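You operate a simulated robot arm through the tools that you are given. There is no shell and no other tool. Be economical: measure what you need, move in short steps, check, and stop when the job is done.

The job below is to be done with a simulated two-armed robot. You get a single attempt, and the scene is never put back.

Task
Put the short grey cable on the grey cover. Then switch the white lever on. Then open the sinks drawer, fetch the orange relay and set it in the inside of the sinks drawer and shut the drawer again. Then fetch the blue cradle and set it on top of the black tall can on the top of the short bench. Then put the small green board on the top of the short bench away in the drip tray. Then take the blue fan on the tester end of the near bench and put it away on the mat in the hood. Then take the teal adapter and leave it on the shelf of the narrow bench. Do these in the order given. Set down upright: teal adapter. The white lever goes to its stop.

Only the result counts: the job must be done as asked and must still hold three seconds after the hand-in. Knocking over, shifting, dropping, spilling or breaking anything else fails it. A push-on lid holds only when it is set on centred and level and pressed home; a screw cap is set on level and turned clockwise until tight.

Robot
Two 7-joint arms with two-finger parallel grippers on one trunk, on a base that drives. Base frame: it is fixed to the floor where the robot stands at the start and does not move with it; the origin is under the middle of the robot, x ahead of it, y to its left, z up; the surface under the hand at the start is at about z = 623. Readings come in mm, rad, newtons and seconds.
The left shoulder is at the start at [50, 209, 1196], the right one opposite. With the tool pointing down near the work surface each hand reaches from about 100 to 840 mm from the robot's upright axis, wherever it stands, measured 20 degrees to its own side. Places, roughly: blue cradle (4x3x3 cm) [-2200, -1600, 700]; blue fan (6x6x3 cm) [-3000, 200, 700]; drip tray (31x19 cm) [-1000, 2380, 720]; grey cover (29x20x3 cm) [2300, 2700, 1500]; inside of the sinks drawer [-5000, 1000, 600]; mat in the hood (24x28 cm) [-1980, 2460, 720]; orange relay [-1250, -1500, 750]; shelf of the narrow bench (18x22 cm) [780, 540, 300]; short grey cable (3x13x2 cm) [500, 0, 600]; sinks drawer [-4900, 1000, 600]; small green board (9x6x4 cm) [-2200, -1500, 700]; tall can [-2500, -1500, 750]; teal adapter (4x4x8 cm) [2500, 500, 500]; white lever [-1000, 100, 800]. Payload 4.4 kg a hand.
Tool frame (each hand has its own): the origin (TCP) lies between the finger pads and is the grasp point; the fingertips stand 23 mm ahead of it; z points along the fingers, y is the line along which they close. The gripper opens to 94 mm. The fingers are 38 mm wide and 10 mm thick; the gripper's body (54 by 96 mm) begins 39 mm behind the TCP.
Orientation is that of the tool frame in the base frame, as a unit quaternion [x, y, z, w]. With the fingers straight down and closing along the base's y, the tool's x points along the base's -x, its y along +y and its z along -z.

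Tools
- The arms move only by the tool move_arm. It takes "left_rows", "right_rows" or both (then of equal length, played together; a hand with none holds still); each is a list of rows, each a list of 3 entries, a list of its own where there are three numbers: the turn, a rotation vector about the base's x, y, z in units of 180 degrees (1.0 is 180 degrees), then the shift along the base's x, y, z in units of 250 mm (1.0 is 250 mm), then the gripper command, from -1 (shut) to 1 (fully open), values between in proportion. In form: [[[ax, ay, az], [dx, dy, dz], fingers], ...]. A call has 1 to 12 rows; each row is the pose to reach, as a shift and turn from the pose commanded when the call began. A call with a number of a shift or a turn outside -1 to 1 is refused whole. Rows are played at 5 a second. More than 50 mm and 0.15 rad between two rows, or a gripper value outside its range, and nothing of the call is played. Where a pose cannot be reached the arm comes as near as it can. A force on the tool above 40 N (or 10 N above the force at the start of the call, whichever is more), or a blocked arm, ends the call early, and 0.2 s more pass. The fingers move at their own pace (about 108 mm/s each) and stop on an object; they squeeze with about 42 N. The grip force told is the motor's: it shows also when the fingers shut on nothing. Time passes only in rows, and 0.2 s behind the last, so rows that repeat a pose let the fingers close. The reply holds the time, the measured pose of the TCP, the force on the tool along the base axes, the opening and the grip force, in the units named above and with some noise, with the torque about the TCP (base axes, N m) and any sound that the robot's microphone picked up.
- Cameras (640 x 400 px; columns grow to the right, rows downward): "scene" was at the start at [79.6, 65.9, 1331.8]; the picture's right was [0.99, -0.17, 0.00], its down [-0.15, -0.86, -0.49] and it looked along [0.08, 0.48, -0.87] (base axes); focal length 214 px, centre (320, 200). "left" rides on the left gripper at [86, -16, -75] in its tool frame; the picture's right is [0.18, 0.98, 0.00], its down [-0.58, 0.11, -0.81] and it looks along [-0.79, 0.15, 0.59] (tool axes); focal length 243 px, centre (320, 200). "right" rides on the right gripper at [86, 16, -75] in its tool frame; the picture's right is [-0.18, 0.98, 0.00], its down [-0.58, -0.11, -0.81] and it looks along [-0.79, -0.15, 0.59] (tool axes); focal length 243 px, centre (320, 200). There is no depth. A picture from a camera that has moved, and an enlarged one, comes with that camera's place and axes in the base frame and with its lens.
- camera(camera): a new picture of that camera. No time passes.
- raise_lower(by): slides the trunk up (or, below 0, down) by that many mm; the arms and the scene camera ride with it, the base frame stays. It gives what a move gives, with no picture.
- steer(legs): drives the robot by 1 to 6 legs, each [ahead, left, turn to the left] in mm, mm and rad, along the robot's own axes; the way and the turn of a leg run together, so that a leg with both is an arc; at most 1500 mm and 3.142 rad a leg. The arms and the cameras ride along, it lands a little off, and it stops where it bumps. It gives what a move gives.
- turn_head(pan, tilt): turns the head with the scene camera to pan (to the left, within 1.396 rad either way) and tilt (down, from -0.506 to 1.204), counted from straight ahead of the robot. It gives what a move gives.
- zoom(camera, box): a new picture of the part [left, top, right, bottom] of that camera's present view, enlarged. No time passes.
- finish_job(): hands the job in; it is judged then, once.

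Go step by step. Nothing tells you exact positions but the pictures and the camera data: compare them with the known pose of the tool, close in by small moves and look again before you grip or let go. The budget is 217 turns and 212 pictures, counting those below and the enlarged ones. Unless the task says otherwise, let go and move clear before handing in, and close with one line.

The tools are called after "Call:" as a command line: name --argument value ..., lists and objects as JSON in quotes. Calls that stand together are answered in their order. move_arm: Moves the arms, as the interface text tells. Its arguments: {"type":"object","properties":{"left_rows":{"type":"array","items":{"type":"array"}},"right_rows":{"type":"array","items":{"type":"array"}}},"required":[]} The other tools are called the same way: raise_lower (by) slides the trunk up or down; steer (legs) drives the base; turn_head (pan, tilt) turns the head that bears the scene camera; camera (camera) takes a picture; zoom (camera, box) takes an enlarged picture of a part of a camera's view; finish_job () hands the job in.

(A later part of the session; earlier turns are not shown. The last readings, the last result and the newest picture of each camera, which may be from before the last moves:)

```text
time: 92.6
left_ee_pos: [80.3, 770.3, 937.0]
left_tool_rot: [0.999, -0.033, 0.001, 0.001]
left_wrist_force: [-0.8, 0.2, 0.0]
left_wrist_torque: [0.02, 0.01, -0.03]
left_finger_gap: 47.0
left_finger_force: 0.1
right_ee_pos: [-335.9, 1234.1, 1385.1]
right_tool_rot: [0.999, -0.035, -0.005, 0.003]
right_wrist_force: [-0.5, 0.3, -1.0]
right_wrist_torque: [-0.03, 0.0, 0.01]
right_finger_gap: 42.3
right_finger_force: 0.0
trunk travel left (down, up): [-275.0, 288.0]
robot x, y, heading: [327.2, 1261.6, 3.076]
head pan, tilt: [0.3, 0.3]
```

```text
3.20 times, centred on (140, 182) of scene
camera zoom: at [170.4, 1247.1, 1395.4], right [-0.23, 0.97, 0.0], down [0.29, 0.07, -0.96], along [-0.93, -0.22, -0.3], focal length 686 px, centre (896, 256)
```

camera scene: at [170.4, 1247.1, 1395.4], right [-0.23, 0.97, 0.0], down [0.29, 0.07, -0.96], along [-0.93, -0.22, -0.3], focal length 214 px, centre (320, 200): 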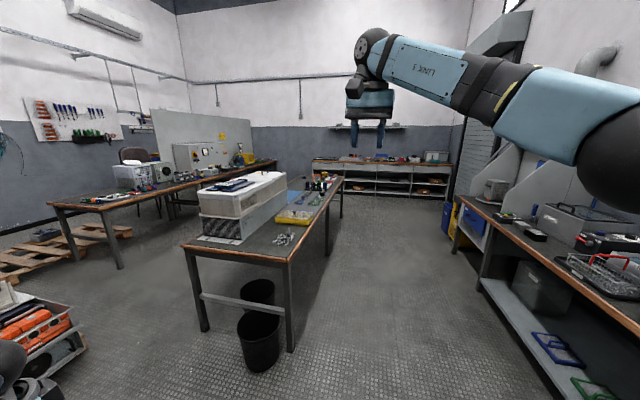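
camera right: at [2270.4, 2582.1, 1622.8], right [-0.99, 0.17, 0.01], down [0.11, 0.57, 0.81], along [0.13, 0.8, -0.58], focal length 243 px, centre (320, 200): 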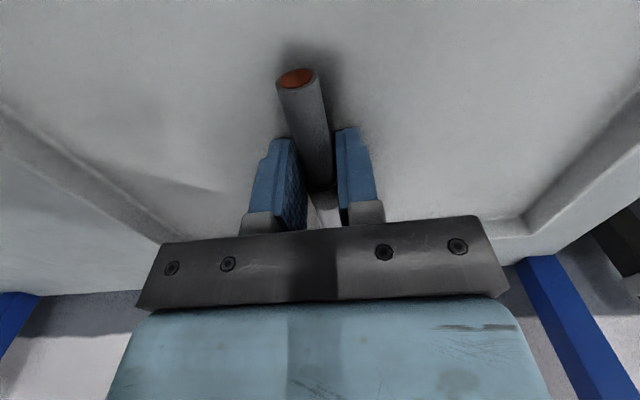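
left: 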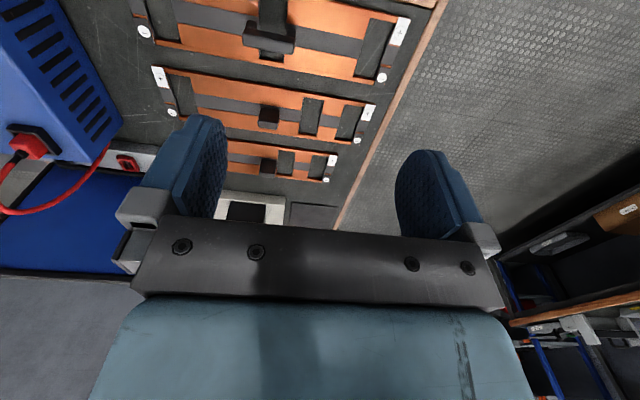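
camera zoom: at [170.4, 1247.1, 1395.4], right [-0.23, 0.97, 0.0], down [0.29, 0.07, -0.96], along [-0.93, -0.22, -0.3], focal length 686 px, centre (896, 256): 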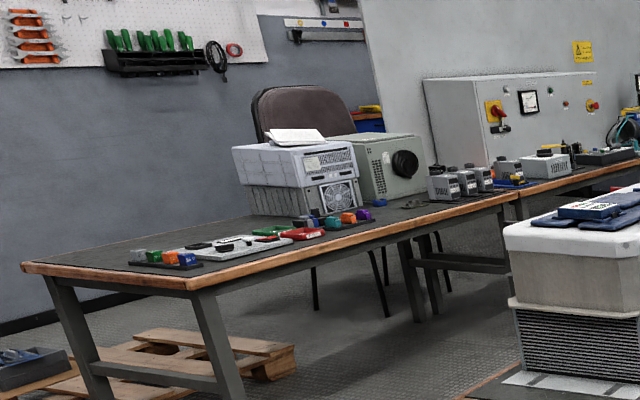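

The lever must be on the far (-y) side of the grey appliance. I tuck the right hand and drive around into the south aisle, facing +y.

Call:
move_arm --right_rows '[[[0, 0, 0], [0.08, 0.1, -0.12], -0.1], [[0, 0, 0], [0.16, 0.2, -0.24], -0.1], [[0, 0, 0], [0.24, 0.3, -0.36], -0.1], [[0, 0, 0], [0.32, 0.4, -0.48], -0.1], [[0, 0, 0], [0.4, 0.5, -0.6], -0.1], [[0, 0, 0], [0.48, 0.6, -0.72], -0.1], [[0, 0, 0], [0.56, 0.7, -0.84], -0.1], [[0, 0, 0], [0.64, 0.8, -0.96], -0.1]]'

Call:
steer --legs '[[450, 0, 0.07], [0, 1500, 0], [0, 380, 0], [0, 0, -1.5708], [0, 800, 0]]'

Call:
turn_head --pan 0.2 --tilt 0.5

Call:
camera --camera "scene"

```text
time: 94.4
left_ee_pos: [80.6, 771.6, 937.8]
left_tool_rot: [0.999, -0.033, 0.001, 0.0]
left_wrist_force: [0.4, 0.4, 0.8]
left_wrist_torque: [0.01, -0.01, 0.02]
left_finger_gap: 46.9
left_finger_force: 0.0
right_ee_pos: [-172.3, 1436.5, 1143.4]
right_tool_rot: [0.999, -0.036, -0.006, 0.005]
right_wrist_force: [0.5, 0.1, 0.2]
right_wrist_torque: [-0.02, 0.03, 0.03]
right_finger_gap: 42.2
right_finger_force: 0.0
trunk travel left (down, up): [-275.0, 288.0]
robot x, y, heading: [324.8, 1262.0, 3.077]
head pan, tilt: [0.3, 0.3]
```

```text
time: 107.2
left_ee_pos: [-353.5, -530.5, 937.2]
left_tool_rot: [1.0, -0.011, 0.0, -0.001]
left_wrist_force: [0.2, -0.4, 0.3]
left_wrist_torque: [0.02, 0.01, -0.02]
left_finger_gap: 46.9
left_finger_force: 0.0
right_ee_pos: [-634.5, 121.1, 1146.3]
right_tool_rot: [1.0, -0.011, -0.005, 0.003]
right_wrist_force: [0.4, 0.2, -1.1]
right_wrist_torque: [0.01, 0.0, -0.02]
right_finger_gap: 42.7
right_finger_force: 0.1
trunk travel left (down, up): [-275.0, 288.0]
robot x, y, heading: [-125.9, -28.5, 3.123]
head pan, tilt: [0.3, 0.3]
stopped in leg 2: the robot was blocked; the commanded pose is now the measured one
```

```text
time: 107.9
left_ee_pos: [-353.0, -531.2, 937.9]
left_tool_rot: [1.0, -0.01, 0.0, -0.002]
left_wrist_force: [0.2, -0.1, -0.2]
left_wrist_torque: [0.01, -0.01, -0.02]
left_finger_gap: 47.0
left_finger_force: 0.1
right_ee_pos: [-635.8, 121.7, 1143.8]
right_tool_rot: [1.0, -0.012, -0.005, 0.005]
right_wrist_force: [-0.4, -0.5, -0.2]
right_wrist_torque: [0.04, 0.0, 0.0]
right_finger_gap: 42.3
right_finger_force: 0.1
trunk travel left (down, up): [-275.0, 288.0]
robot x, y, heading: [-129.8, -26.9, 3.122]
head pan, tilt: [0.201, 0.499]
```

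```text
180 pictures are left
camera scene: at [-284.5, -40.9, 1377.1], right [-0.18, 0.98, 0.0], down [0.47, 0.09, -0.88], along [-0.86, -0.16, -0.48], focal length 214 px, centre (320, 200)
```

scene: 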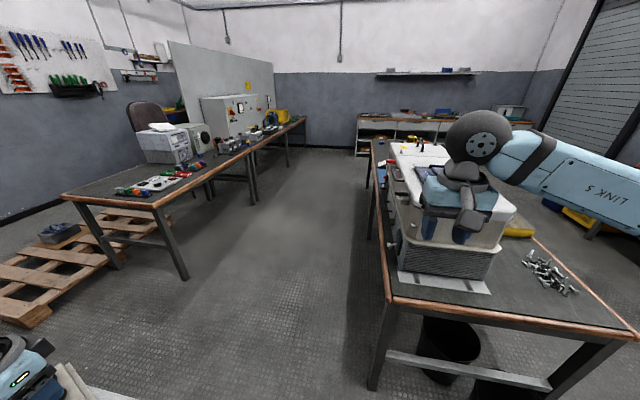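

The base is blocked on its left. I look there.

Call:
turn_head --pan 1.39 --tilt 0.8

Call:
camera --camera "scene"

Call:
turn_head --pan 0.8 --tilt 0.8

Call:
camera --camera "scene"

```text
time: 109.3
left_ee_pos: [-352.2, -529.8, 937.9]
left_tool_rot: [1.0, -0.011, 0.0, -0.001]
left_wrist_force: [-1.8, -0.3, -0.5]
left_wrist_torque: [-0.04, 0.0, 0.0]
left_finger_gap: 47.0
left_finger_force: 0.1
right_ee_pos: [-636.8, 122.5, 1144.7]
right_tool_rot: [1.0, -0.012, -0.005, 0.003]
right_wrist_force: [0.3, 0.4, -0.4]
right_wrist_torque: [-0.03, 0.0, 0.02]
right_finger_gap: 42.5
right_finger_force: 0.0
trunk travel left (down, up): [-275.0, 288.0]
robot x, y, heading: [-130.5, -28.7, 3.122]
head pan, tilt: [1.389, 0.799]
```

```text
179 pictures are left
camera scene: at [-211.2, -103.7, 1351.1], right [-0.98, 0.2, 0.0], down [0.14, 0.7, -0.7], along [-0.14, -0.68, -0.72], focal length 214 px, centre (320, 200)
```

scene: 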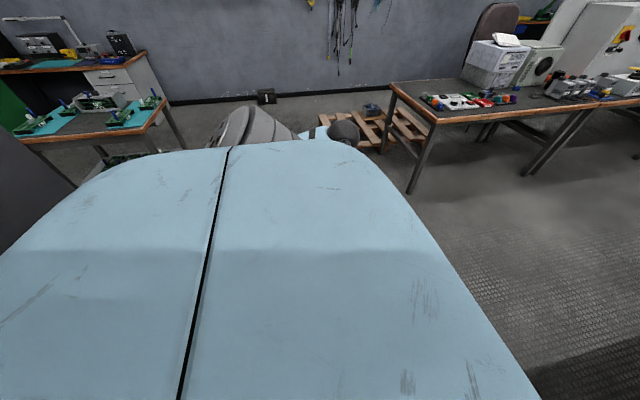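

```text
time: 110.3
left_ee_pos: [-352.8, -531.0, 937.2]
left_tool_rot: [1.0, -0.011, 0.001, 0.0]
left_wrist_force: [0.5, 0.0, 0.0]
left_wrist_torque: [0.03, 0.0, -0.02]
left_finger_gap: 46.9
left_finger_force: 0.1
right_ee_pos: [-636.4, 122.3, 1145.4]
right_tool_rot: [1.0, -0.012, -0.005, 0.003]
right_wrist_force: [0.0, -1.1, 0.1]
right_wrist_torque: [-0.03, 0.03, 0.0]
right_finger_gap: 42.2
right_finger_force: 0.0
trunk travel left (down, up): [-275.0, 288.0]
robot x, y, heading: [-126.9, -30.0, 3.116]
head pan, tilt: [0.799, 0.799]
```

```text
178 pictures are left
camera scene: at [-252.3, -81.4, 1351.1], right [-0.7, 0.71, 0.0], down [0.51, 0.5, -0.7], along [-0.5, -0.49, -0.72], focal length 214 px, centre (320, 200)
```

scene: 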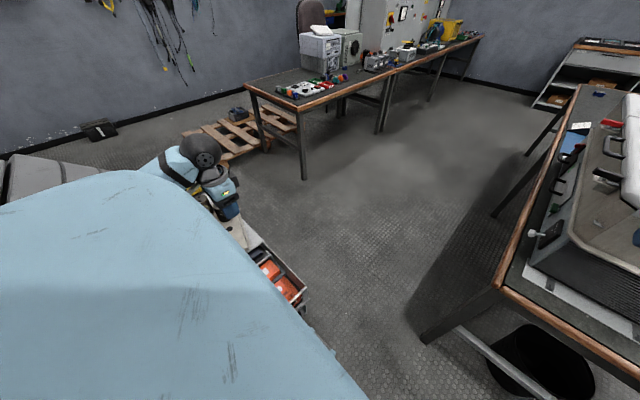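

The white lever is visible on the -y side of the appliance, at about [-1000, 147, 793], reachable from here. I zoom.

Call:
zoom --camera "scene" --box '[500, 170, 640, 257]'

Call:
turn_head --pan -0.1 --tilt 0.7

Call:
camera --camera "scene"

```text
4.57 times, centred on (570, 214) of scene
camera zoom: at [-252.3, -81.4, 1351.1], right [-0.7, 0.71, 0.0], down [0.51, 0.5, -0.7], along [-0.5, -0.49, -0.72], focal length 980 px, centre (-823, 138)
```

zoom: 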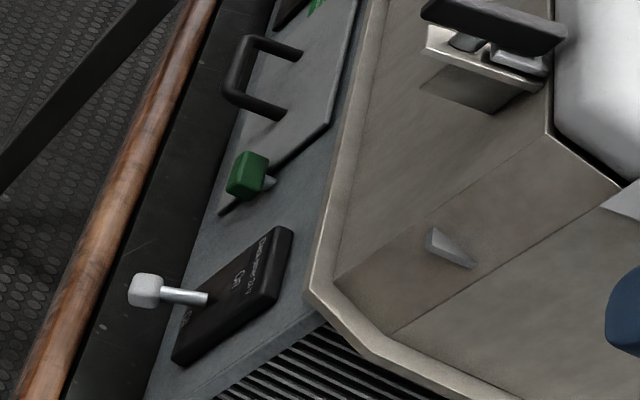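

```text
time: 111.5
left_ee_pos: [-352.2, -529.5, 938.3]
left_tool_rot: [1.0, -0.01, 0.001, -0.002]
left_wrist_force: [-0.6, 0.0, 0.6]
left_wrist_torque: [0.03, 0.04, -0.01]
left_finger_gap: 47.0
left_finger_force: 0.0
right_ee_pos: [-636.3, 120.6, 1144.6]
right_tool_rot: [1.0, -0.012, -0.005, 0.003]
right_wrist_force: [0.1, -0.4, 0.2]
right_wrist_torque: [-0.03, -0.01, 0.02]
right_finger_gap: 42.4
right_finger_force: 0.0
trunk travel left (down, up): [-275.0, 288.0]
robot x, y, heading: [-128.6, -28.6, 3.119]
head pan, tilt: [-0.099, 0.7]
```

```text
176 pictures are left
camera scene: at [-279.3, -14.6, 1359.3], right [0.12, 0.99, 0.0], down [0.64, -0.08, -0.76], along [-0.76, 0.09, -0.64], focal length 214 px, centre (320, 200)
```

scene: 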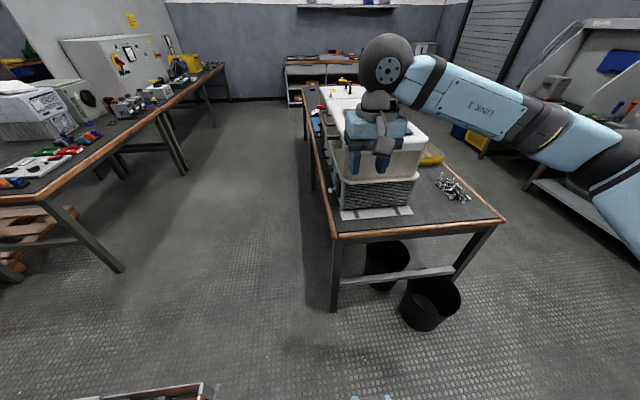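

The lever is a toggle pointing down and outwards on a plate whose "On" label is at the top, so it must be pushed up. I drive ahead 230 mm and inspect with the head from closer.

Call:
move_arm --right_rows '[[[0, 0, 0], [0.16, 0.1, 0], -0.1], [[0, 0, 0], [0.32, 0.2, 0], -0.1], [[0, 0, 0], [0.48, 0.3, 0], -0.1], [[0, 0, 0], [0.6, 0.44, 0], -0.1], [[0, 0, 0], [0.6, 0.6, 0], -0.1]]'

Call:
steer --legs '[[230, 0, 0]]'

Call:
turn_head --pan -0.2 --tilt 0.8

Call:
camera --camera "scene"

Call:
zoom --camera "scene" --box '[260, 120, 400, 207]'

```text
time: 112.7
left_ee_pos: [-352.3, -529.5, 938.4]
left_tool_rot: [1.0, -0.011, -0.001, 0.0]
left_wrist_force: [-0.1, -0.6, -0.2]
left_wrist_torque: [-0.05, 0.0, 0.0]
left_finger_gap: 47.2
left_finger_force: 0.1
right_ee_pos: [-483.9, 274.5, 1143.6]
right_tool_rot: [1.0, -0.012, -0.005, 0.004]
right_wrist_force: [0.8, -0.3, 0.7]
right_wrist_torque: [-0.03, 0.01, -0.03]
right_finger_gap: 42.1
right_finger_force: 0.1
trunk travel left (down, up): [-275.0, 288.0]
robot x, y, heading: [-128.8, -27.1, 3.118]
head pan, tilt: [-0.099, 0.7]
```

```text
time: 114.4
left_ee_pos: [-584.2, -525.8, 936.6]
left_tool_rot: [1.0, -0.011, 0.001, -0.001]
left_wrist_force: [0.3, 0.0, -0.6]
left_wrist_torque: [-0.03, -0.02, -0.01]
left_finger_gap: 47.0
left_finger_force: 0.1
right_ee_pos: [-714.0, 279.3, 1143.2]
right_tool_rot: [1.0, -0.013, -0.005, 0.003]
right_wrist_force: [-0.8, 0.7, -0.2]
right_wrist_torque: [0.01, -0.02, 0.01]
right_finger_gap: 42.4
right_finger_force: 0.0
trunk travel left (down, up): [-275.0, 288.0]
robot x, y, heading: [-358.0, -23.1, 3.116]
head pan, tilt: [-0.099, 0.7]
```

```text
time: 115.1
left_ee_pos: [-583.4, -525.9, 938.0]
left_tool_rot: [1.0, -0.011, 0.001, -0.001]
left_wrist_force: [-0.3, -1.5, 0.0]
left_wrist_torque: [0.02, 0.01, 0.01]
left_finger_gap: 46.9
left_finger_force: 0.0
right_ee_pos: [-713.4, 279.6, 1144.3]
right_tool_rot: [1.0, -0.013, -0.005, 0.004]
right_wrist_force: [-0.8, -0.3, -0.2]
right_wrist_torque: [-0.02, 0.03, -0.01]
right_finger_gap: 42.3
right_finger_force: 0.1
trunk travel left (down, up): [-275.0, 288.0]
robot x, y, heading: [-358.5, -25.2, 3.115]
head pan, tilt: [-0.201, 0.799]
```

```text
175 pictures are left
camera scene: at [-503.5, -2.0, 1351.1], right [0.22, 0.98, 0.0], down [0.7, -0.16, -0.7], along [-0.68, 0.15, -0.72], focal length 214 px, centre (320, 200)
```

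scene: 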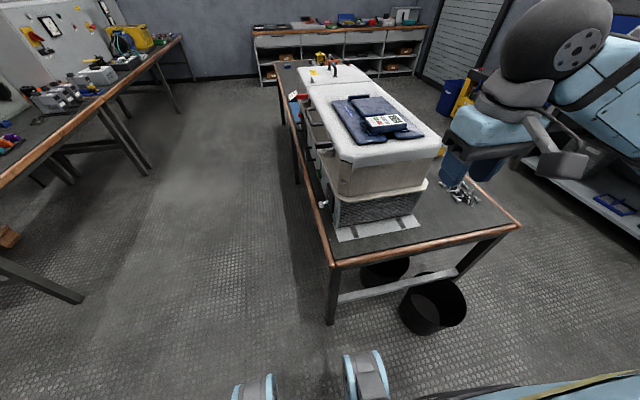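

```text
4.57 times, centred on (330, 164) of scene
camera zoom: at [-503.5, -2.0, 1351.1], right [0.22, 0.98, 0.0], down [0.7, -0.16, -0.7], along [-0.68, 0.15, -0.72], focal length 980 px, centre (274, 367)
```

zoom: 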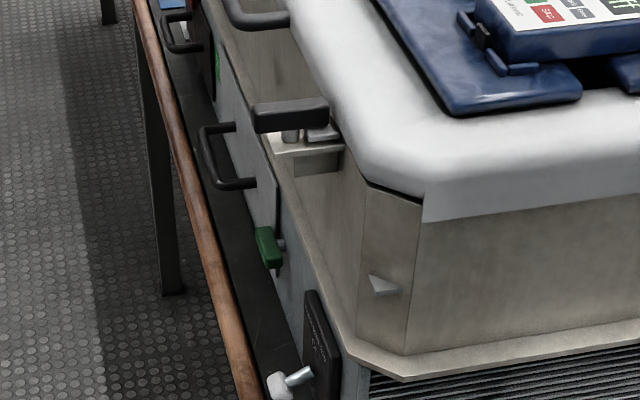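

Knob triangulates to about [-1032, 120, 769]; bench top is near z 700. I will grip the knob from above with the fingers closing along x, so I yaw the right hand and bring it to the south side first.

Call:
move_arm --right_rows '[[[0, 0, -0.045], [-0.02, -0.08, 0], 0], [[0, 0, -0.09], [-0.04, -0.16, 0], 0], [[0, 0, -0.135], [-0.06, -0.24, 0], 0], [[0, 0, -0.18], [-0.08, -0.32, 0], 0], [[0, 0, -0.225], [-0.1, -0.4, 0], 0], [[0, 0, -0.27], [-0.12, -0.48, 0], 0], [[0, 0, -0.315], [-0.14, -0.56, 0], 0], [[0, 0, -0.36], [-0.16, -0.64, 0], 0], [[0, 0, -0.405], [-0.18, -0.72, 0], 0], [[0, 0, -0.45], [-0.2, -0.8, 0], 0], [[0, 0, -0.492], [-0.2, -0.88, 0], 0]]'

Call:
camera --camera "right"

```text
time: 117.5
left_ee_pos: [-583.3, -526.1, 936.9]
left_tool_rot: [1.0, -0.011, 0.001, -0.001]
left_wrist_force: [0.8, -0.9, -0.2]
left_wrist_torque: [0.0, -0.01, -0.02]
left_finger_gap: 46.8
left_finger_force: 0.2
right_ee_pos: [-763.0, 59.6, 1143.8]
right_tool_rot: [-0.706, 0.708, 0.007, 0.001]
right_wrist_force: [0.4, -0.2, -0.4]
right_wrist_torque: [0.0, -0.01, 0.01]
right_finger_gap: 46.9
right_finger_force: 0.0
trunk travel left (down, up): [-275.0, 288.0]
robot x, y, heading: [-359.7, -23.0, 3.116]
head pan, tilt: [-0.201, 0.799]
```

```text
173 pictures are left
camera right: at [-779.2, -28.5, 1219.2], right [-0.98, 0.19, 0.01], down [0.12, 0.57, 0.81], along [0.15, 0.8, -0.58], focal length 243 px, centre (320, 200)
```

right: 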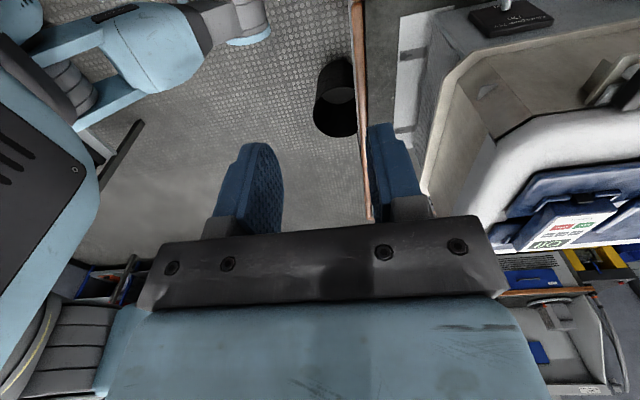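

Now tilt the hand 20° outwards and come in south of the appliance above the knob.

Call:
move_arm --right_rows '[[[0.03, 0, 0], [-0.14, 0, -0.1], 0], [[0.06, 0, 0], [-0.28, 0, -0.22], 0], [[0.09, 0, 0], [-0.42, 0, -0.34], 0], [[0.111, 0, 0], [-0.57, 0, -0.46], 0], [[0.111, 0, 0], [-0.72, 0, -0.58], 0], [[0.111, 0, 0], [-0.86, 0, -0.7], 0], [[0.111, 0, 0], [-1.0, 0, -0.84], 0], [[0.111, 0, 0], [-1.0, 0, -0.92], 0]]'

Call:
camera --camera "right"

Call:
zoom --camera "scene" --box '[260, 120, 400, 207]'

```text
time: 119.3
left_ee_pos: [-584.2, -524.2, 937.5]
left_tool_rot: [1.0, -0.012, 0.0, 0.0]
left_wrist_force: [0.8, -0.1, 0.0]
left_wrist_torque: [-0.01, 0.01, 0.02]
left_finger_gap: 46.7
left_finger_force: 0.1
right_ee_pos: [-1017.4, 57.3, 913.3]
right_tool_rot: [-0.695, 0.696, 0.129, 0.124]
right_wrist_force: [-0.1, -1.1, -1.0]
right_wrist_torque: [0.01, 0.02, 0.02]
right_finger_gap: 47.1
right_finger_force: 0.1
trunk travel left (down, up): [-275.0, 288.0]
robot x, y, heading: [-359.5, -21.8, 3.12]
head pan, tilt: [-0.201, 0.799]
```

```text
172 pictures are left
camera right: at [-1032.0, -50.2, 954.3], right [-0.98, 0.17, 0.07], down [0.12, 0.26, 0.96], along [0.14, 0.95, -0.28], focal length 243 px, centre (320, 200)
```

right: 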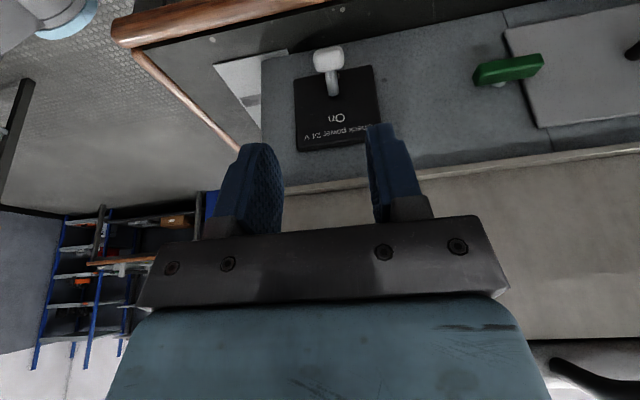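

```text
4.57 times, centred on (330, 164) of scene
camera zoom: at [-503.4, -1.7, 1351.2], right [0.22, 0.98, 0.0], down [0.7, -0.16, -0.7], along [-0.68, 0.15, -0.72], focal length 980 px, centre (274, 367)
```

zoom: 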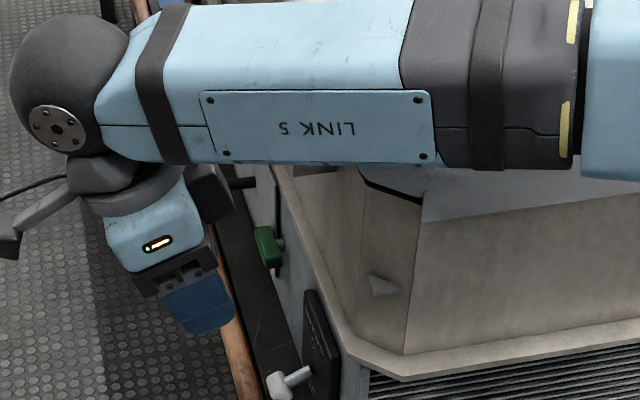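

The knob is clear: about (-1026, 124, 770), plate spanning z 760–842 with "On" at the top. I descend towards it, stopping just above.

Call:
move_arm --right_rows '[[[0, 0, 0], [-0.02, 0.04, -0.14], 0], [[0, 0, 0], [-0.032, 0.1, -0.28], 0], [[0, 0, 0], [-0.032, 0.16, -0.38], 0], [[0, 0, 0], [-0.032, 0.2, -0.44], 0], [[0, 0, 0], [-0.032, 0.2, -0.44], 0]]'

Call:
camera --camera "right"

Call:
zoom --camera "scene" --box '[260, 140, 400, 227]'

```text
time: 120.7
left_ee_pos: [-564.1, -535.6, 934.8]
left_tool_rot: [1.0, -0.001, -0.007, -0.005]
left_wrist_force: [-0.1, 0.4, 0.8]
left_wrist_torque: [-0.02, 0.02, -0.04]
left_finger_gap: 47.1
left_finger_force: 0.1
right_ee_pos: [-1042.3, 56.2, 885.0]
right_tool_rot: [0.707, -0.686, -0.156, -0.07]
right_wrist_force: [0.5, -0.2, -0.1]
right_wrist_torque: [0.04, 0.03, 0.01]
right_finger_gap: 47.1
right_finger_force: 0.0
trunk travel left (down, up): [-275.0, 288.0]
robot x, y, heading: [-360.1, -24.0, 3.135]
head pan, tilt: [-0.201, 0.799]
stopped in row 5 (right hand): the arm was blocked; the commanded pose is now the measured one
```

```text
170 pictures are left
camera right: at [-1047.7, -48.7, 931.2], right [-0.98, 0.13, 0.17], down [0.21, 0.31, 0.93], along [0.07, 0.94, -0.32], focal length 243 px, centre (320, 200)
```

right: 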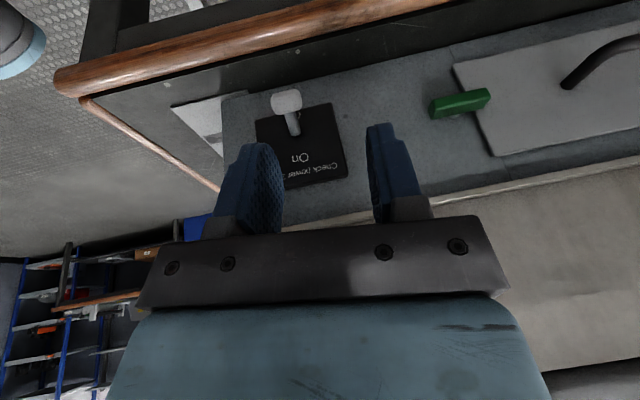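

```text
4.57 times, centred on (330, 184) of scene
camera zoom: at [-486.5, -14.5, 1352.0], right [0.2, 0.98, 0.0], down [0.69, -0.14, -0.71], along [-0.69, 0.15, -0.7], focal length 980 px, centre (274, 275)
```

zoom: 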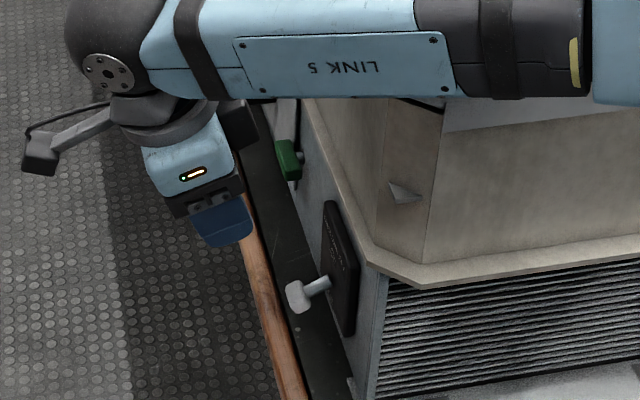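

The right forearm leaned on the appliance's top edge. I lift it off and retract; the left arm, coming from the south side, will do this instead.

Call:
move_arm --right_rows '[[[0, 0, 0], [0.02, -0.02, 0.15], 0], [[0, 0, 0], [0.06, -0.02, 0.3], 0], [[0, 0, 0], [0.16, -0.02, 0.46], 0], [[0, 0, 0], [0.3, -0.02, 0.6], 0], [[0, 0, 0], [0.45, -0.02, 0.72], 0], [[0, 0, 0], [0.6, -0.02, 0.84], 0], [[0, 0, 0], [0.75, -0.02, 0.95], 0], [[0, 0, 0], [0.93, 0, 1.0], 0]]'

Call:
move_arm --right_rows '[[[-0.04, 0, 0.0], [0.1, 0.14, 0], 0], [[-0.08, 0, 0], [0.2, 0.28, 0], 0], [[-0.11, 0, 0], [0.3, 0.42, 0], 0], [[-0.11, 0, 0], [0.4, 0.56, 0], 0], [[-0.11, 0, 0], [0.5, 0.7, 0], 0], [[-0.11, 0, 0], [0.6, 0.86, 0], 0], [[-0.11, 0, 0], [0.7, 1.0, 0], 0]]'

Call:
camera --camera "scene"

```text
time: 121.4
left_ee_pos: [-581.8, -526.6, 934.5]
left_tool_rot: [1.0, -0.008, 0.002, 0.0]
left_wrist_force: [0.3, 0.0, 0.7]
left_wrist_torque: [0.04, -0.03, -0.01]
left_finger_gap: 46.9
left_finger_force: 0.2
right_ee_pos: [-1031.9, 84.0, 923.8]
right_tool_rot: [0.698, -0.696, -0.144, -0.09]
right_wrist_force: [-2.4, -3.5, -15.6]
right_wrist_torque: [0.06, -0.24, 0.04]
right_finger_gap: 46.7
right_finger_force: 0.0
trunk travel left (down, up): [-275.0, 288.0]
robot x, y, heading: [-362.5, -21.5, 3.125]
head pan, tilt: [-0.201, 0.799]
stopped in row 3 (right hand): the force on the tool passed its limit at 106 N (the readings are from after the stop); the commanded pose is now the measured one
```

```text
time: 121.7
left_ee_pos: [-579.2, -526.8, 937.1]
left_tool_rot: [1.0, -0.006, 0.001, 0.0]
left_wrist_force: [0.7, 0.1, 0.8]
left_wrist_torque: [-0.04, 0.05, 0.02]
left_finger_gap: 46.9
left_finger_force: 0.0
right_ee_pos: [-1023.7, 83.0, 925.1]
right_tool_rot: [0.707, -0.692, -0.125, -0.07]
right_wrist_force: [-7.5, -13.5, -20.2]
right_wrist_torque: [0.62, -0.52, 0.1]
right_finger_gap: 47.1
right_finger_force: 0.2
trunk travel left (down, up): [-275.0, 288.0]
robot x, y, heading: [-358.8, -21.9, 3.129]
head pan, tilt: [-0.201, 0.799]
stopped in row 1 (right hand): the force on the tool passed its limit at 112 N (the readings are from after the stop); the commanded pose is now the measured one
```

```text
168 pictures are left
camera scene: at [-506.4, -3.0, 1350.5], right [0.21, 0.98, 0.0], down [0.7, -0.15, -0.7], along [-0.68, 0.15, -0.72], focal length 214 px, centre (320, 200)
```

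scene: 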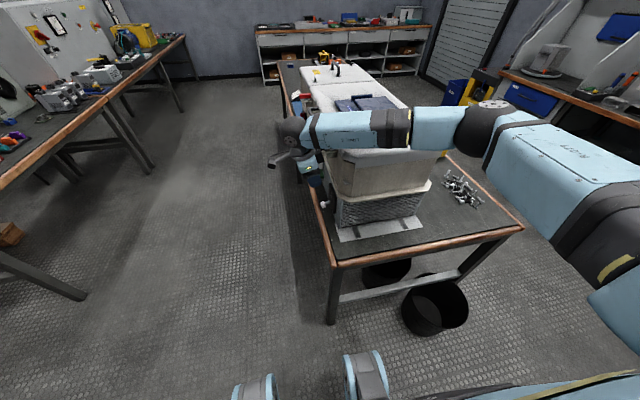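

The hand is catching on something as it rises. I look closely before moving further.

Call:
camera --camera "right"

Call:
zoom --camera "scene" --box '[250, 80, 450, 205]'

Call:
camera --camera "left"

```text
167 pictures are left
camera right: at [-1032.7, -21.4, 975.2], right [-0.98, 0.14, 0.12], down [0.17, 0.34, 0.92], along [0.09, 0.93, -0.36], focal length 243 px, centre (320, 200)
```

right: 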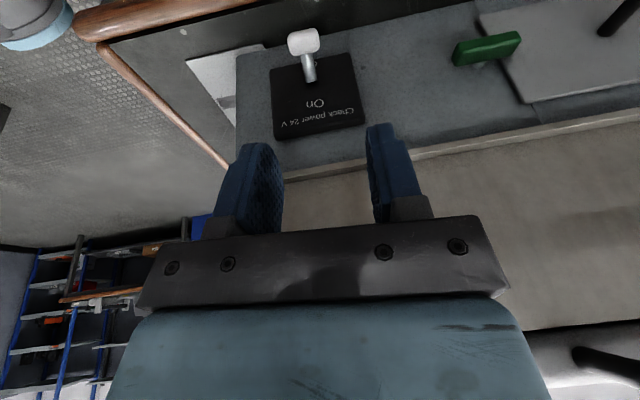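

```text
3.20 times, centred on (350, 142) of scene
camera zoom: at [-506.4, -3.0, 1350.5], right [0.21, 0.98, 0.0], down [0.7, -0.15, -0.7], along [-0.68, 0.15, -0.72], focal length 686 px, centre (224, 384)
```

zoom: 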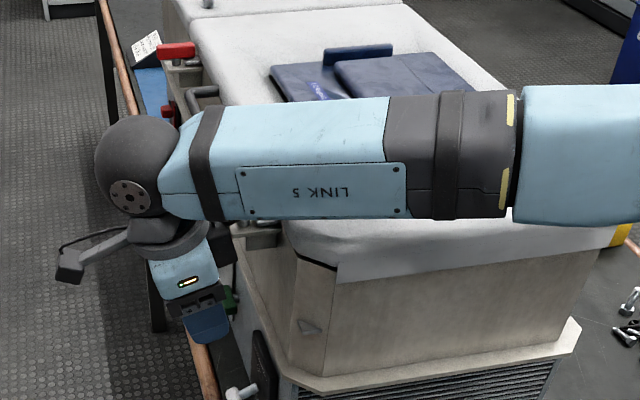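

```text
165 pictures are left
camera left: at [-493.7, -511.8, 1011.9], right [0.17, -0.99, 0.0], down [-0.59, -0.1, 0.8], along [-0.79, -0.14, -0.59], focal length 243 px, centre (320, 200)
```

left: 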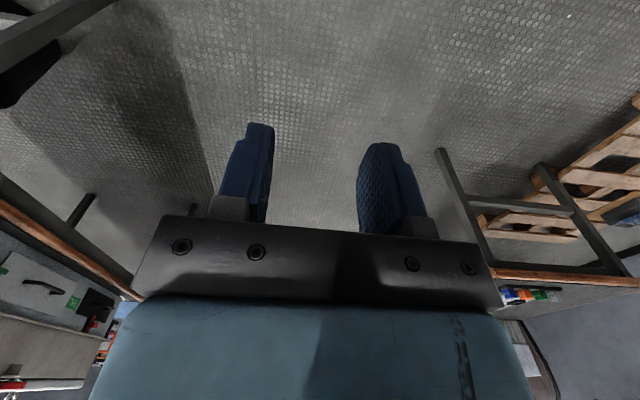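

The gripper sits under the lid's latch lever. I move it purely outwards (-y) first, then up.

Call:
move_arm --right_rows '[[[0, 0, 0], [0, -0.06, 0], 0], [[0, 0, 0], [0, -0.14, 0], 0], [[0, 0, 0], [0, -0.24, 0], 0], [[0, 0, 0], [0, -0.34, 0], 0]]'

Call:
zoom --camera "scene" --box '[250, 80, 450, 205]'

```text
time: 122.7
left_ee_pos: [-579.7, -528.5, 937.6]
left_tool_rot: [1.0, -0.005, 0.001, -0.001]
left_wrist_force: [0.5, 0.6, -0.5]
left_wrist_torque: [0.0, 0.0, 0.01]
left_finger_gap: 47.0
left_finger_force: 0.0
right_ee_pos: [-1022.3, -0.5, 928.5]
right_tool_rot: [0.706, -0.693, -0.129, -0.069]
right_wrist_force: [0.0, -1.0, 0.1]
right_wrist_torque: [-0.01, 0.02, -0.01]
right_finger_gap: 47.0
right_finger_force: 0.1
trunk travel left (down, up): [-275.0, 288.0]
robot x, y, heading: [-358.0, -25.0, 3.128]
head pan, tilt: [-0.201, 0.799]
```

```text
3.20 times, centred on (350, 142) of scene
camera zoom: at [-504.6, -4.2, 1351.1], right [0.21, 0.98, 0.0], down [0.7, -0.15, -0.7], along [-0.68, 0.15, -0.72], focal length 686 px, centre (224, 384)
```

zoom: 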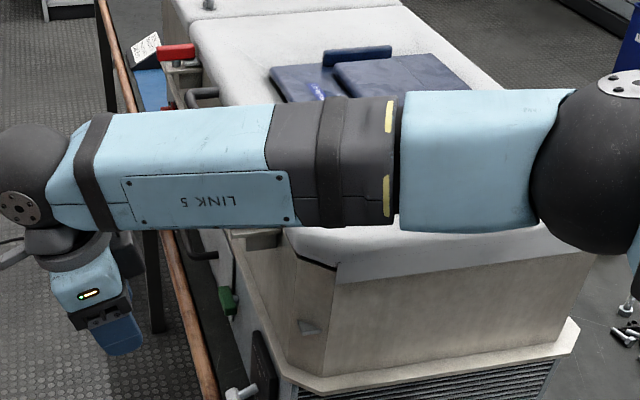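

It is free now. I raise and retract the right arm to the robot's right side.

Call:
move_arm --right_rows '[[[0, 0, 0], [0, -0.04, 0.18], 0], [[0, 0, 0], [0, -0.04, 0.36], 0], [[0, 0, 0], [0, -0.04, 0.54], 0], [[0, 0, 0], [0, -0.04, 0.72], 0], [[0, 0, 0], [0.1, -0.04, 0.86], 0], [[0, 0, 0], [0.25, 0.0, 0.96], 0], [[0, 0, 0], [0.42, 0.05, 1.0], 0], [[0, 0, 0], [0.6, 0.1, 1.0], 0], [[0, 0, 0], [0.78, 0.18, 1.0], 0], [[0, 0, 0], [0.95, 0.26, 1.0], 0]]'

Call:
zoom --camera "scene" --box '[250, 80, 450, 205]'

```text
time: 124.9
left_ee_pos: [-578.5, -526.4, 936.9]
left_tool_rot: [1.0, -0.006, 0.0, 0.0]
left_wrist_force: [0.1, -0.3, 0.5]
left_wrist_torque: [0.03, 0.02, -0.04]
left_finger_gap: 46.9
left_finger_force: 0.0
right_ee_pos: [-782.2, 67.5, 1179.9]
right_tool_rot: [0.706, -0.693, -0.128, -0.069]
right_wrist_force: [0.1, -0.1, 0.3]
right_wrist_torque: [-0.01, 0.03, -0.01]
right_finger_gap: 46.9
right_finger_force: 0.1
trunk travel left (down, up): [-275.0, 288.0]
robot x, y, heading: [-358.6, -26.9, 3.132]
head pan, tilt: [-0.201, 0.799]
```

```text
3.20 times, centred on (350, 142) of scene
camera zoom: at [-503.9, -2.5, 1351.2], right [0.21, 0.98, 0.0], down [0.7, -0.15, -0.7], along [-0.68, 0.15, -0.72], focal length 686 px, centre (224, 384)
```

zoom: 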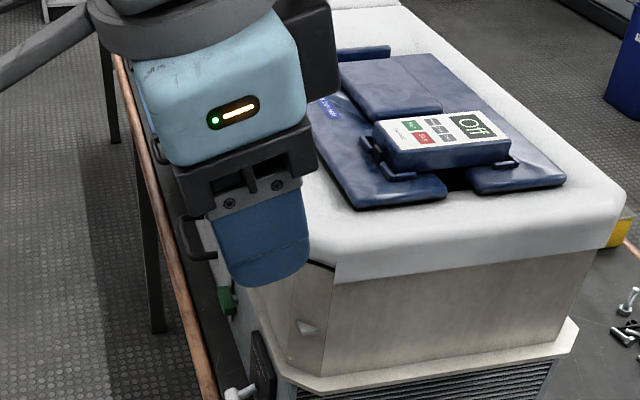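

The appliance and its controller look unmoved. I reset the right hand's orientation away to the right while yawing and advancing the left hand.

Call:
move_arm --right_rows '[[[-0.004, -0.008, 0.0445], [0.05, 0.07, 0.0], 0], [[-0.009, -0.0165, 0.089], [0.1, 0.14, 0], 0], [[-0.0133, -0.0247, 0.1336], [0.15, 0.21, 0], 0], [[-0.0177, -0.0329, 0.178], [0.2, 0.28, 0], 0], [[-0.0222, -0.0411, 0.2227], [0.25, 0.35, 0], 0], [[-0.0266, -0.0494, 0.267], [0.3, 0.42, 0], 0], [[-0.031, -0.0576, 0.3118], [0.35, 0.49, 0], 0], [[-0.0355, -0.0658, 0.356], [0.4, 0.56, 0], 0], [[-0.04, -0.074, 0.401], [0.45, 0.63, 0], 0], [[-0.0444, -0.0823, 0.4455], [0.5, 0.7, 0], 0], [[-0.0488, -0.0905, 0.49], [0.55, 0.77, 0], 0]]' --left_rows '[[[0, 0, -0.045], [-0.07, 0.08, 0.02], 0], [[0, 0, -0.09], [-0.14, 0.16, 0.04], 0], [[0, 0, -0.135], [-0.21, 0.24, 0.06], 0], [[0, 0, -0.18], [-0.28, 0.32, 0.08], 0], [[0, 0, -0.225], [-0.35, 0.4, 0.1], 0], [[0, 0, -0.27], [-0.42, 0.48, 0.12], 0], [[0, 0, -0.315], [-0.49, 0.56, 0.14], 0], [[0, 0, -0.36], [-0.56, 0.64, 0.16], 0], [[0, 0, -0.405], [-0.63, 0.72, 0.18], 0], [[0, 0, -0.45], [-0.7, 0.8, 0.2], 0], [[0, 0, -0.495], [-0.77, 0.88, 0.2], 0]]'

Call:
camera --camera "scene"

```text
time: 127.3
left_ee_pos: [-771.6, -305.4, 987.7]
left_tool_rot: [-0.707, 0.707, -0.001, 0.0]
left_wrist_force: [-0.4, -0.3, -0.4]
left_wrist_torque: [0.0, 0.03, 0.01]
left_finger_gap: 47.1
left_finger_force: 0.1
left hand out of reach, approached as far as the arm can: row 1, 2, 3, 4, 5
right_ee_pos: [-658.1, 258.6, 1183.7]
right_tool_rot: [1.0, 0.001, 0.001, 0.0]
right_wrist_force: [-0.4, -0.5, -0.2]
right_wrist_torque: [-0.01, -0.03, 0.03]
right_finger_gap: 47.3
right_finger_force: 0.0
right hand out of reach, approached as far as the arm can: row 11
trunk travel left (down, up): [-275.0, 288.0]
robot x, y, heading: [-359.1, -26.1, 3.127]
head pan, tilt: [-0.201, 0.799]
```

```text
162 pictures are left
camera scene: at [-505.0, -1.7, 1351.0], right [0.21, 0.98, 0.0], down [0.7, -0.15, -0.7], along [-0.68, 0.15, -0.72], focal length 214 px, centre (320, 200)
```

scene: 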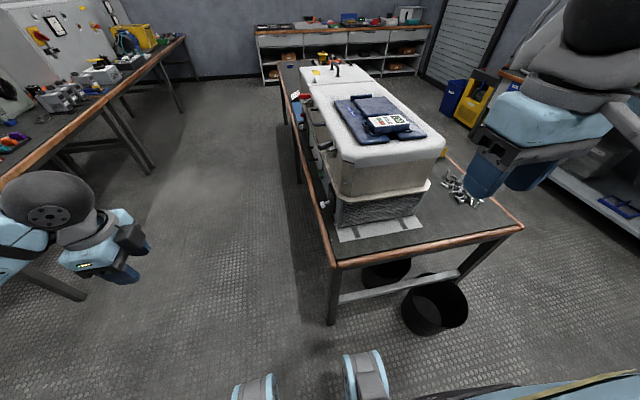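

The left arm approaches from the south, tilting 20° so the body stays away from the appliance.

Call:
move_arm --left_rows '[[[0.03, 0, 0], [-0.13, 0.13, -0.03], 0], [[0.06, 0, 0], [-0.26, 0.26, -0.06], 0], [[0.09, 0, 0], [-0.39, 0.39, -0.09], 0], [[0.111, 0, 0], [-0.52, 0.52, -0.12], 0], [[0.111, 0, 0], [-0.65, 0.65, -0.16], 0], [[0.111, 0, 0], [-0.78, 0.78, -0.2], 0], [[0.111, 0, 0], [-0.9, 0.9, -0.25], 0], [[0.111, 0, 0], [-1.0, 1.0, -0.3], 0], [[0.111, 0, 0], [-1.0, 1.0, -0.4], 0]]'

Call:
camera --camera "left"

Call:
camera --camera "scene"

```text
time: 129.3
left_ee_pos: [-1021.2, -55.4, 884.6]
left_tool_rot: [0.697, -0.696, -0.121, -0.124]
left_wrist_force: [0.0, -0.4, 0.0]
left_wrist_torque: [0.03, -0.02, 0.04]
left_finger_gap: 46.8
left_finger_force: 0.2
right_ee_pos: [-657.4, 254.6, 1184.9]
right_tool_rot: [1.0, 0.0, 0.0, 0.0]
right_wrist_force: [0.3, -0.8, 0.3]
right_wrist_torque: [0.01, -0.01, 0.0]
right_finger_gap: 47.0
right_finger_force: 0.1
trunk travel left (down, up): [-275.0, 288.0]
robot x, y, heading: [-363.0, -20.0, 3.134]
head pan, tilt: [-0.201, 0.799]
```

```text
161 pictures are left
camera left: at [-1005.2, -162.8, 925.3], right [-0.98, -0.18, -0.06], down [-0.11, 0.27, 0.96], along [-0.15, 0.95, -0.29], focal length 243 px, centre (320, 200)
```

left: 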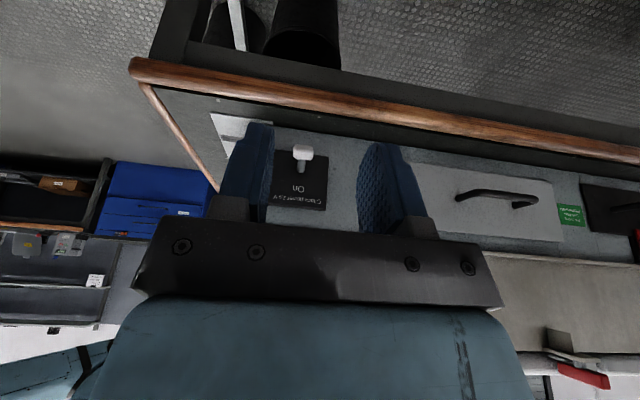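

```text
160 pictures are left
camera scene: at [-504.9, -3.9, 1351.1], right [0.21, 0.98, 0.0], down [0.7, -0.15, -0.7], along [-0.68, 0.15, -0.72], focal length 214 px, centre (320, 200)
```

scene: 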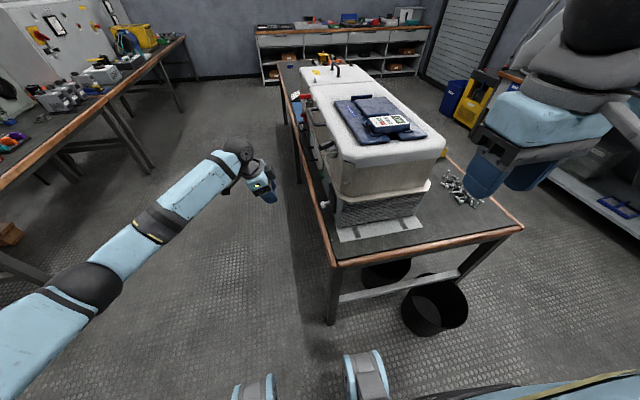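

Knob confirmed at (-1023, 124, 776). I tilt a further 15° and come closer.

Call:
move_arm --left_rows '[[[0.03, 0, 0], [0, 0.1, -0.04], 0], [[0.06, 0, 0], [0, 0.2, -0.09], 0], [[0.083, 0, 0], [-0.008, 0.3, -0.14], 0], [[0.083, 0, 0], [-0.008, 0.4, -0.18], 0], [[0.083, 0, 0], [-0.008, 0.46, -0.24], 0], [[0.083, 0, 0], [-0.008, 0.46, -0.24], 0]]'

Call:
camera --camera "left"

Call:
zoom --camera "scene" --box '[230, 110, 430, 235]'

```text
time: 130.7
left_ee_pos: [-1020.8, 57.9, 826.9]
left_tool_rot: [0.676, -0.674, -0.212, -0.212]
left_wrist_force: [-0.2, -0.4, 0.5]
left_wrist_torque: [-0.01, -0.05, 0.0]
left_finger_gap: 46.9
left_finger_force: 0.0
right_ee_pos: [-657.8, 256.4, 1183.9]
right_tool_rot: [1.0, 0.0, 0.0, 0.0]
right_wrist_force: [-0.2, 0.0, -0.3]
right_wrist_torque: [-0.01, -0.03, 0.0]
right_finger_gap: 46.9
right_finger_force: 0.0
trunk travel left (down, up): [-275.0, 288.0]
robot x, y, heading: [-361.0, -22.4, 3.132]
head pan, tilt: [-0.201, 0.799]
```

```text
159 pictures are left
camera left: at [-1005.5, -56.3, 838.8], right [-0.98, -0.15, -0.11], down [-0.11, 0.02, 0.99], along [-0.15, 0.99, -0.03], focal length 243 px, centre (320, 200)
```

left: 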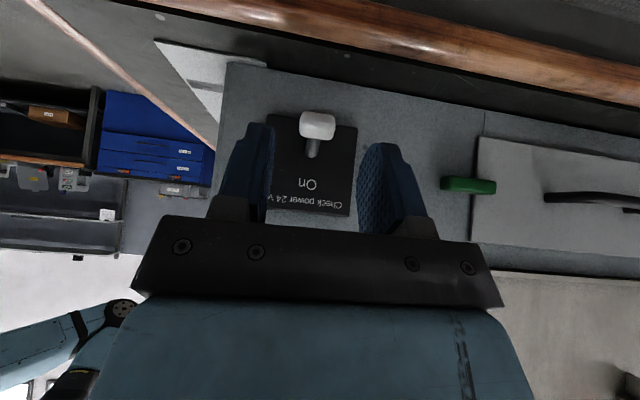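

```text
3.20 times, centred on (330, 172) of scene
camera zoom: at [-504.7, -3.3, 1351.1], right [0.21, 0.98, 0.0], down [0.7, -0.15, -0.7], along [-0.68, 0.15, -0.72], focal length 686 px, centre (288, 288)
```

zoom: 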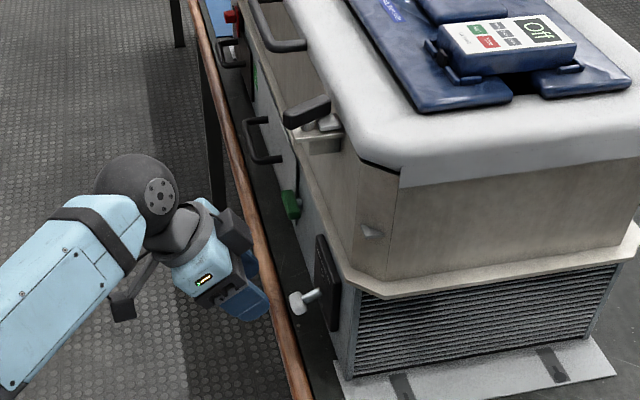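

Aligned. I move in so the pads straddle the knob, then close.

Call:
move_arm --left_rows '[[[0, 0, 0], [-0.008, 0.06, -0.1], 0], [[0, 0, 0], [-0.016, 0.14, -0.18], 0], [[0, 0, 0], [-0.016, 0.22, -0.204], 0], [[0, 0, 0], [-0.016, 0.25, -0.204], 0], [[0, 0, 0], [-0.016, 0.25, -0.204], 0]]'

Call:
camera --camera "left"

Call:
zoom --camera "scene" --box '[280, 160, 360, 210]'

```text
time: 131.9
left_ee_pos: [-1024.8, 118.4, 776.3]
left_tool_rot: [0.677, -0.673, -0.211, -0.212]
left_wrist_force: [1.3, -14.9, 2.1]
left_wrist_torque: [-0.05, -0.2, -0.36]
left_finger_gap: 47.5
left_finger_force: 0.2
right_ee_pos: [-657.3, 255.0, 1183.3]
right_tool_rot: [1.0, 0.0, 0.0, -0.001]
right_wrist_force: [0.5, -0.7, 0.0]
right_wrist_torque: [-0.02, 0.01, 0.03]
right_finger_gap: 46.9
right_finger_force: 0.0
trunk travel left (down, up): [-275.0, 288.0]
robot x, y, heading: [-360.9, -17.9, 3.129]
head pan, tilt: [-0.201, 0.799]
```

```text
157 pictures are left
camera left: at [-1009.9, 4.1, 788.5], right [-0.98, -0.15, -0.11], down [-0.11, 0.02, 0.99], along [-0.15, 0.99, -0.03], focal length 243 px, centre (320, 200)
```

left: 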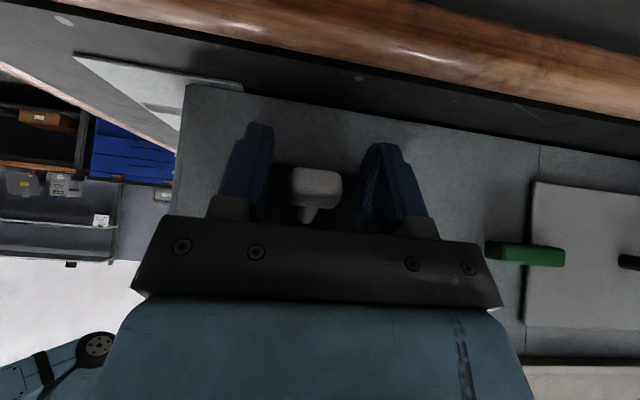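

```text
8.00 times, centred on (320, 185) of scene
camera zoom: at [-504.4, -4.5, 1351.2], right [0.21, 0.98, 0.0], down [0.7, -0.15, -0.7], along [-0.68, 0.15, -0.72], focal length 1716 px, centre (320, 320)
```

zoom: 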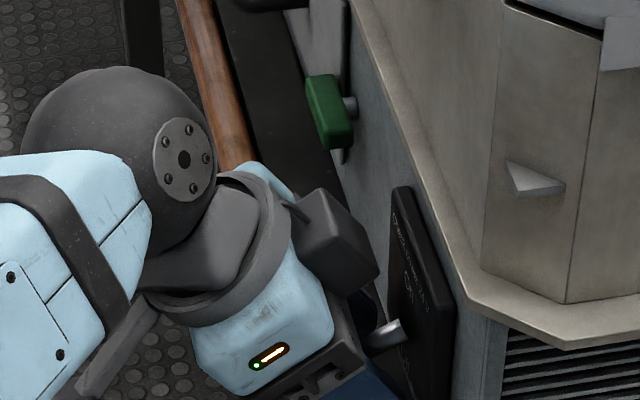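

Fingertips touch the plate lightly; I back off 5 mm and close on the knob.

Call:
move_arm --left_rows '[[[0, 0, 0], [0, -0.024, 0], 0], [[0, 0, 0], [0, -0.024, 0], -1], [[0, 0, 0], [0, -0.024, 0], -1], [[0, 0, 0], [0, -0.024, 0], -1]]'

Call:
camera --camera "left"

```text
time: 132.9
left_ee_pos: [-1023.5, 115.7, 776.4]
left_tool_rot: [-0.674, 0.675, 0.211, 0.212]
left_wrist_force: [28.7, 8.3, -5.4]
left_wrist_torque: [-0.3, 0.13, -0.12]
left_finger_gap: 26.0
left_finger_force: 45.2
right_ee_pos: [-655.4, 258.0, 1183.2]
right_tool_rot: [1.0, -0.002, -0.001, 0.0]
right_wrist_force: [-0.3, 0.4, -0.9]
right_wrist_torque: [0.0, -0.01, 0.0]
right_finger_gap: 47.0
right_finger_force: 0.0
trunk travel left (down, up): [-275.0, 288.0]
robot x, y, heading: [-358.7, -21.5, 3.127]
head pan, tilt: [-0.201, 0.799]
```

```text
155 pictures are left
camera left: at [-1008.3, 2.1, 788.7], right [-0.98, -0.15, -0.11], down [-0.11, 0.02, 0.99], along [-0.15, 0.99, -0.03], focal length 243 px, centre (320, 200)
```

left: 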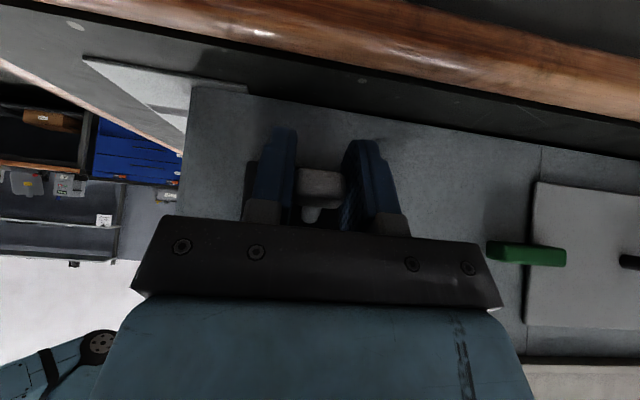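

Gripped with a sideways load of 29 N. I shift 3 mm to relieve it and swing the knob upwards along its arc.

Call:
move_arm --left_rows '[[[0, 0, 0], [0.012, -0.004, 0], -1], [[0, 0, 0], [0.012, -0.012, 0.032], -1], [[0, 0, 0], [0.012, -0.016, 0.064], -1], [[0, 0, 0], [0.012, -0.016, 0.096], -1], [[0, 0, 0], [0.012, -0.012, 0.128], -1], [[0, 0, 0], [0.012, -0.004, 0.16], -1]]'

Call:
camera --camera "left"

```text
time: 134.0
left_ee_pos: [-1023.6, 107.0, 800.6]
left_tool_rot: [0.677, -0.674, -0.207, -0.212]
left_wrist_force: [1.1, 0.6, -3.1]
left_wrist_torque: [-0.13, 0.54, -0.11]
left_finger_gap: 25.8
left_finger_force: 44.8
right_ee_pos: [-657.3, 254.5, 1185.2]
right_tool_rot: [1.0, 0.0, 0.0, 0.0]
right_wrist_force: [-0.3, 0.2, 0.1]
right_wrist_torque: [-0.04, 0.0, 0.0]
right_finger_gap: 47.0
right_finger_force: 0.1
trunk travel left (down, up): [-275.0, 288.0]
robot x, y, heading: [-362.1, -22.7, 3.131]
head pan, tilt: [-0.201, 0.799]
stopped in row 5 (left hand): the force on the tool passed its limit at 46 N (the readings are from after the stop); the commanded pose is now the measured one
```

```text
154 pictures are left
camera left: at [-1007.8, -6.4, 814.6], right [-0.98, -0.15, -0.11], down [-0.12, 0.02, 0.99], along [-0.15, 0.99, -0.04], focal length 243 px, centre (320, 200)
```

left: 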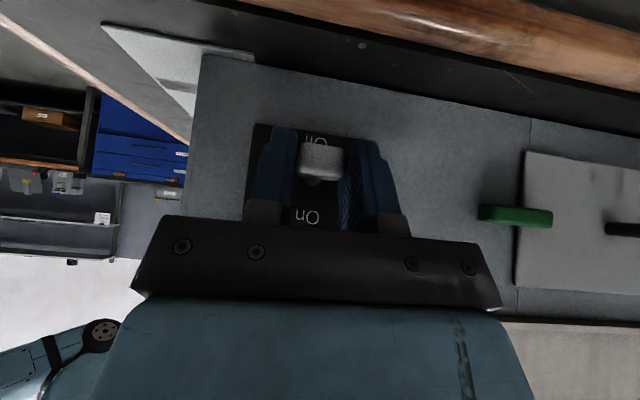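

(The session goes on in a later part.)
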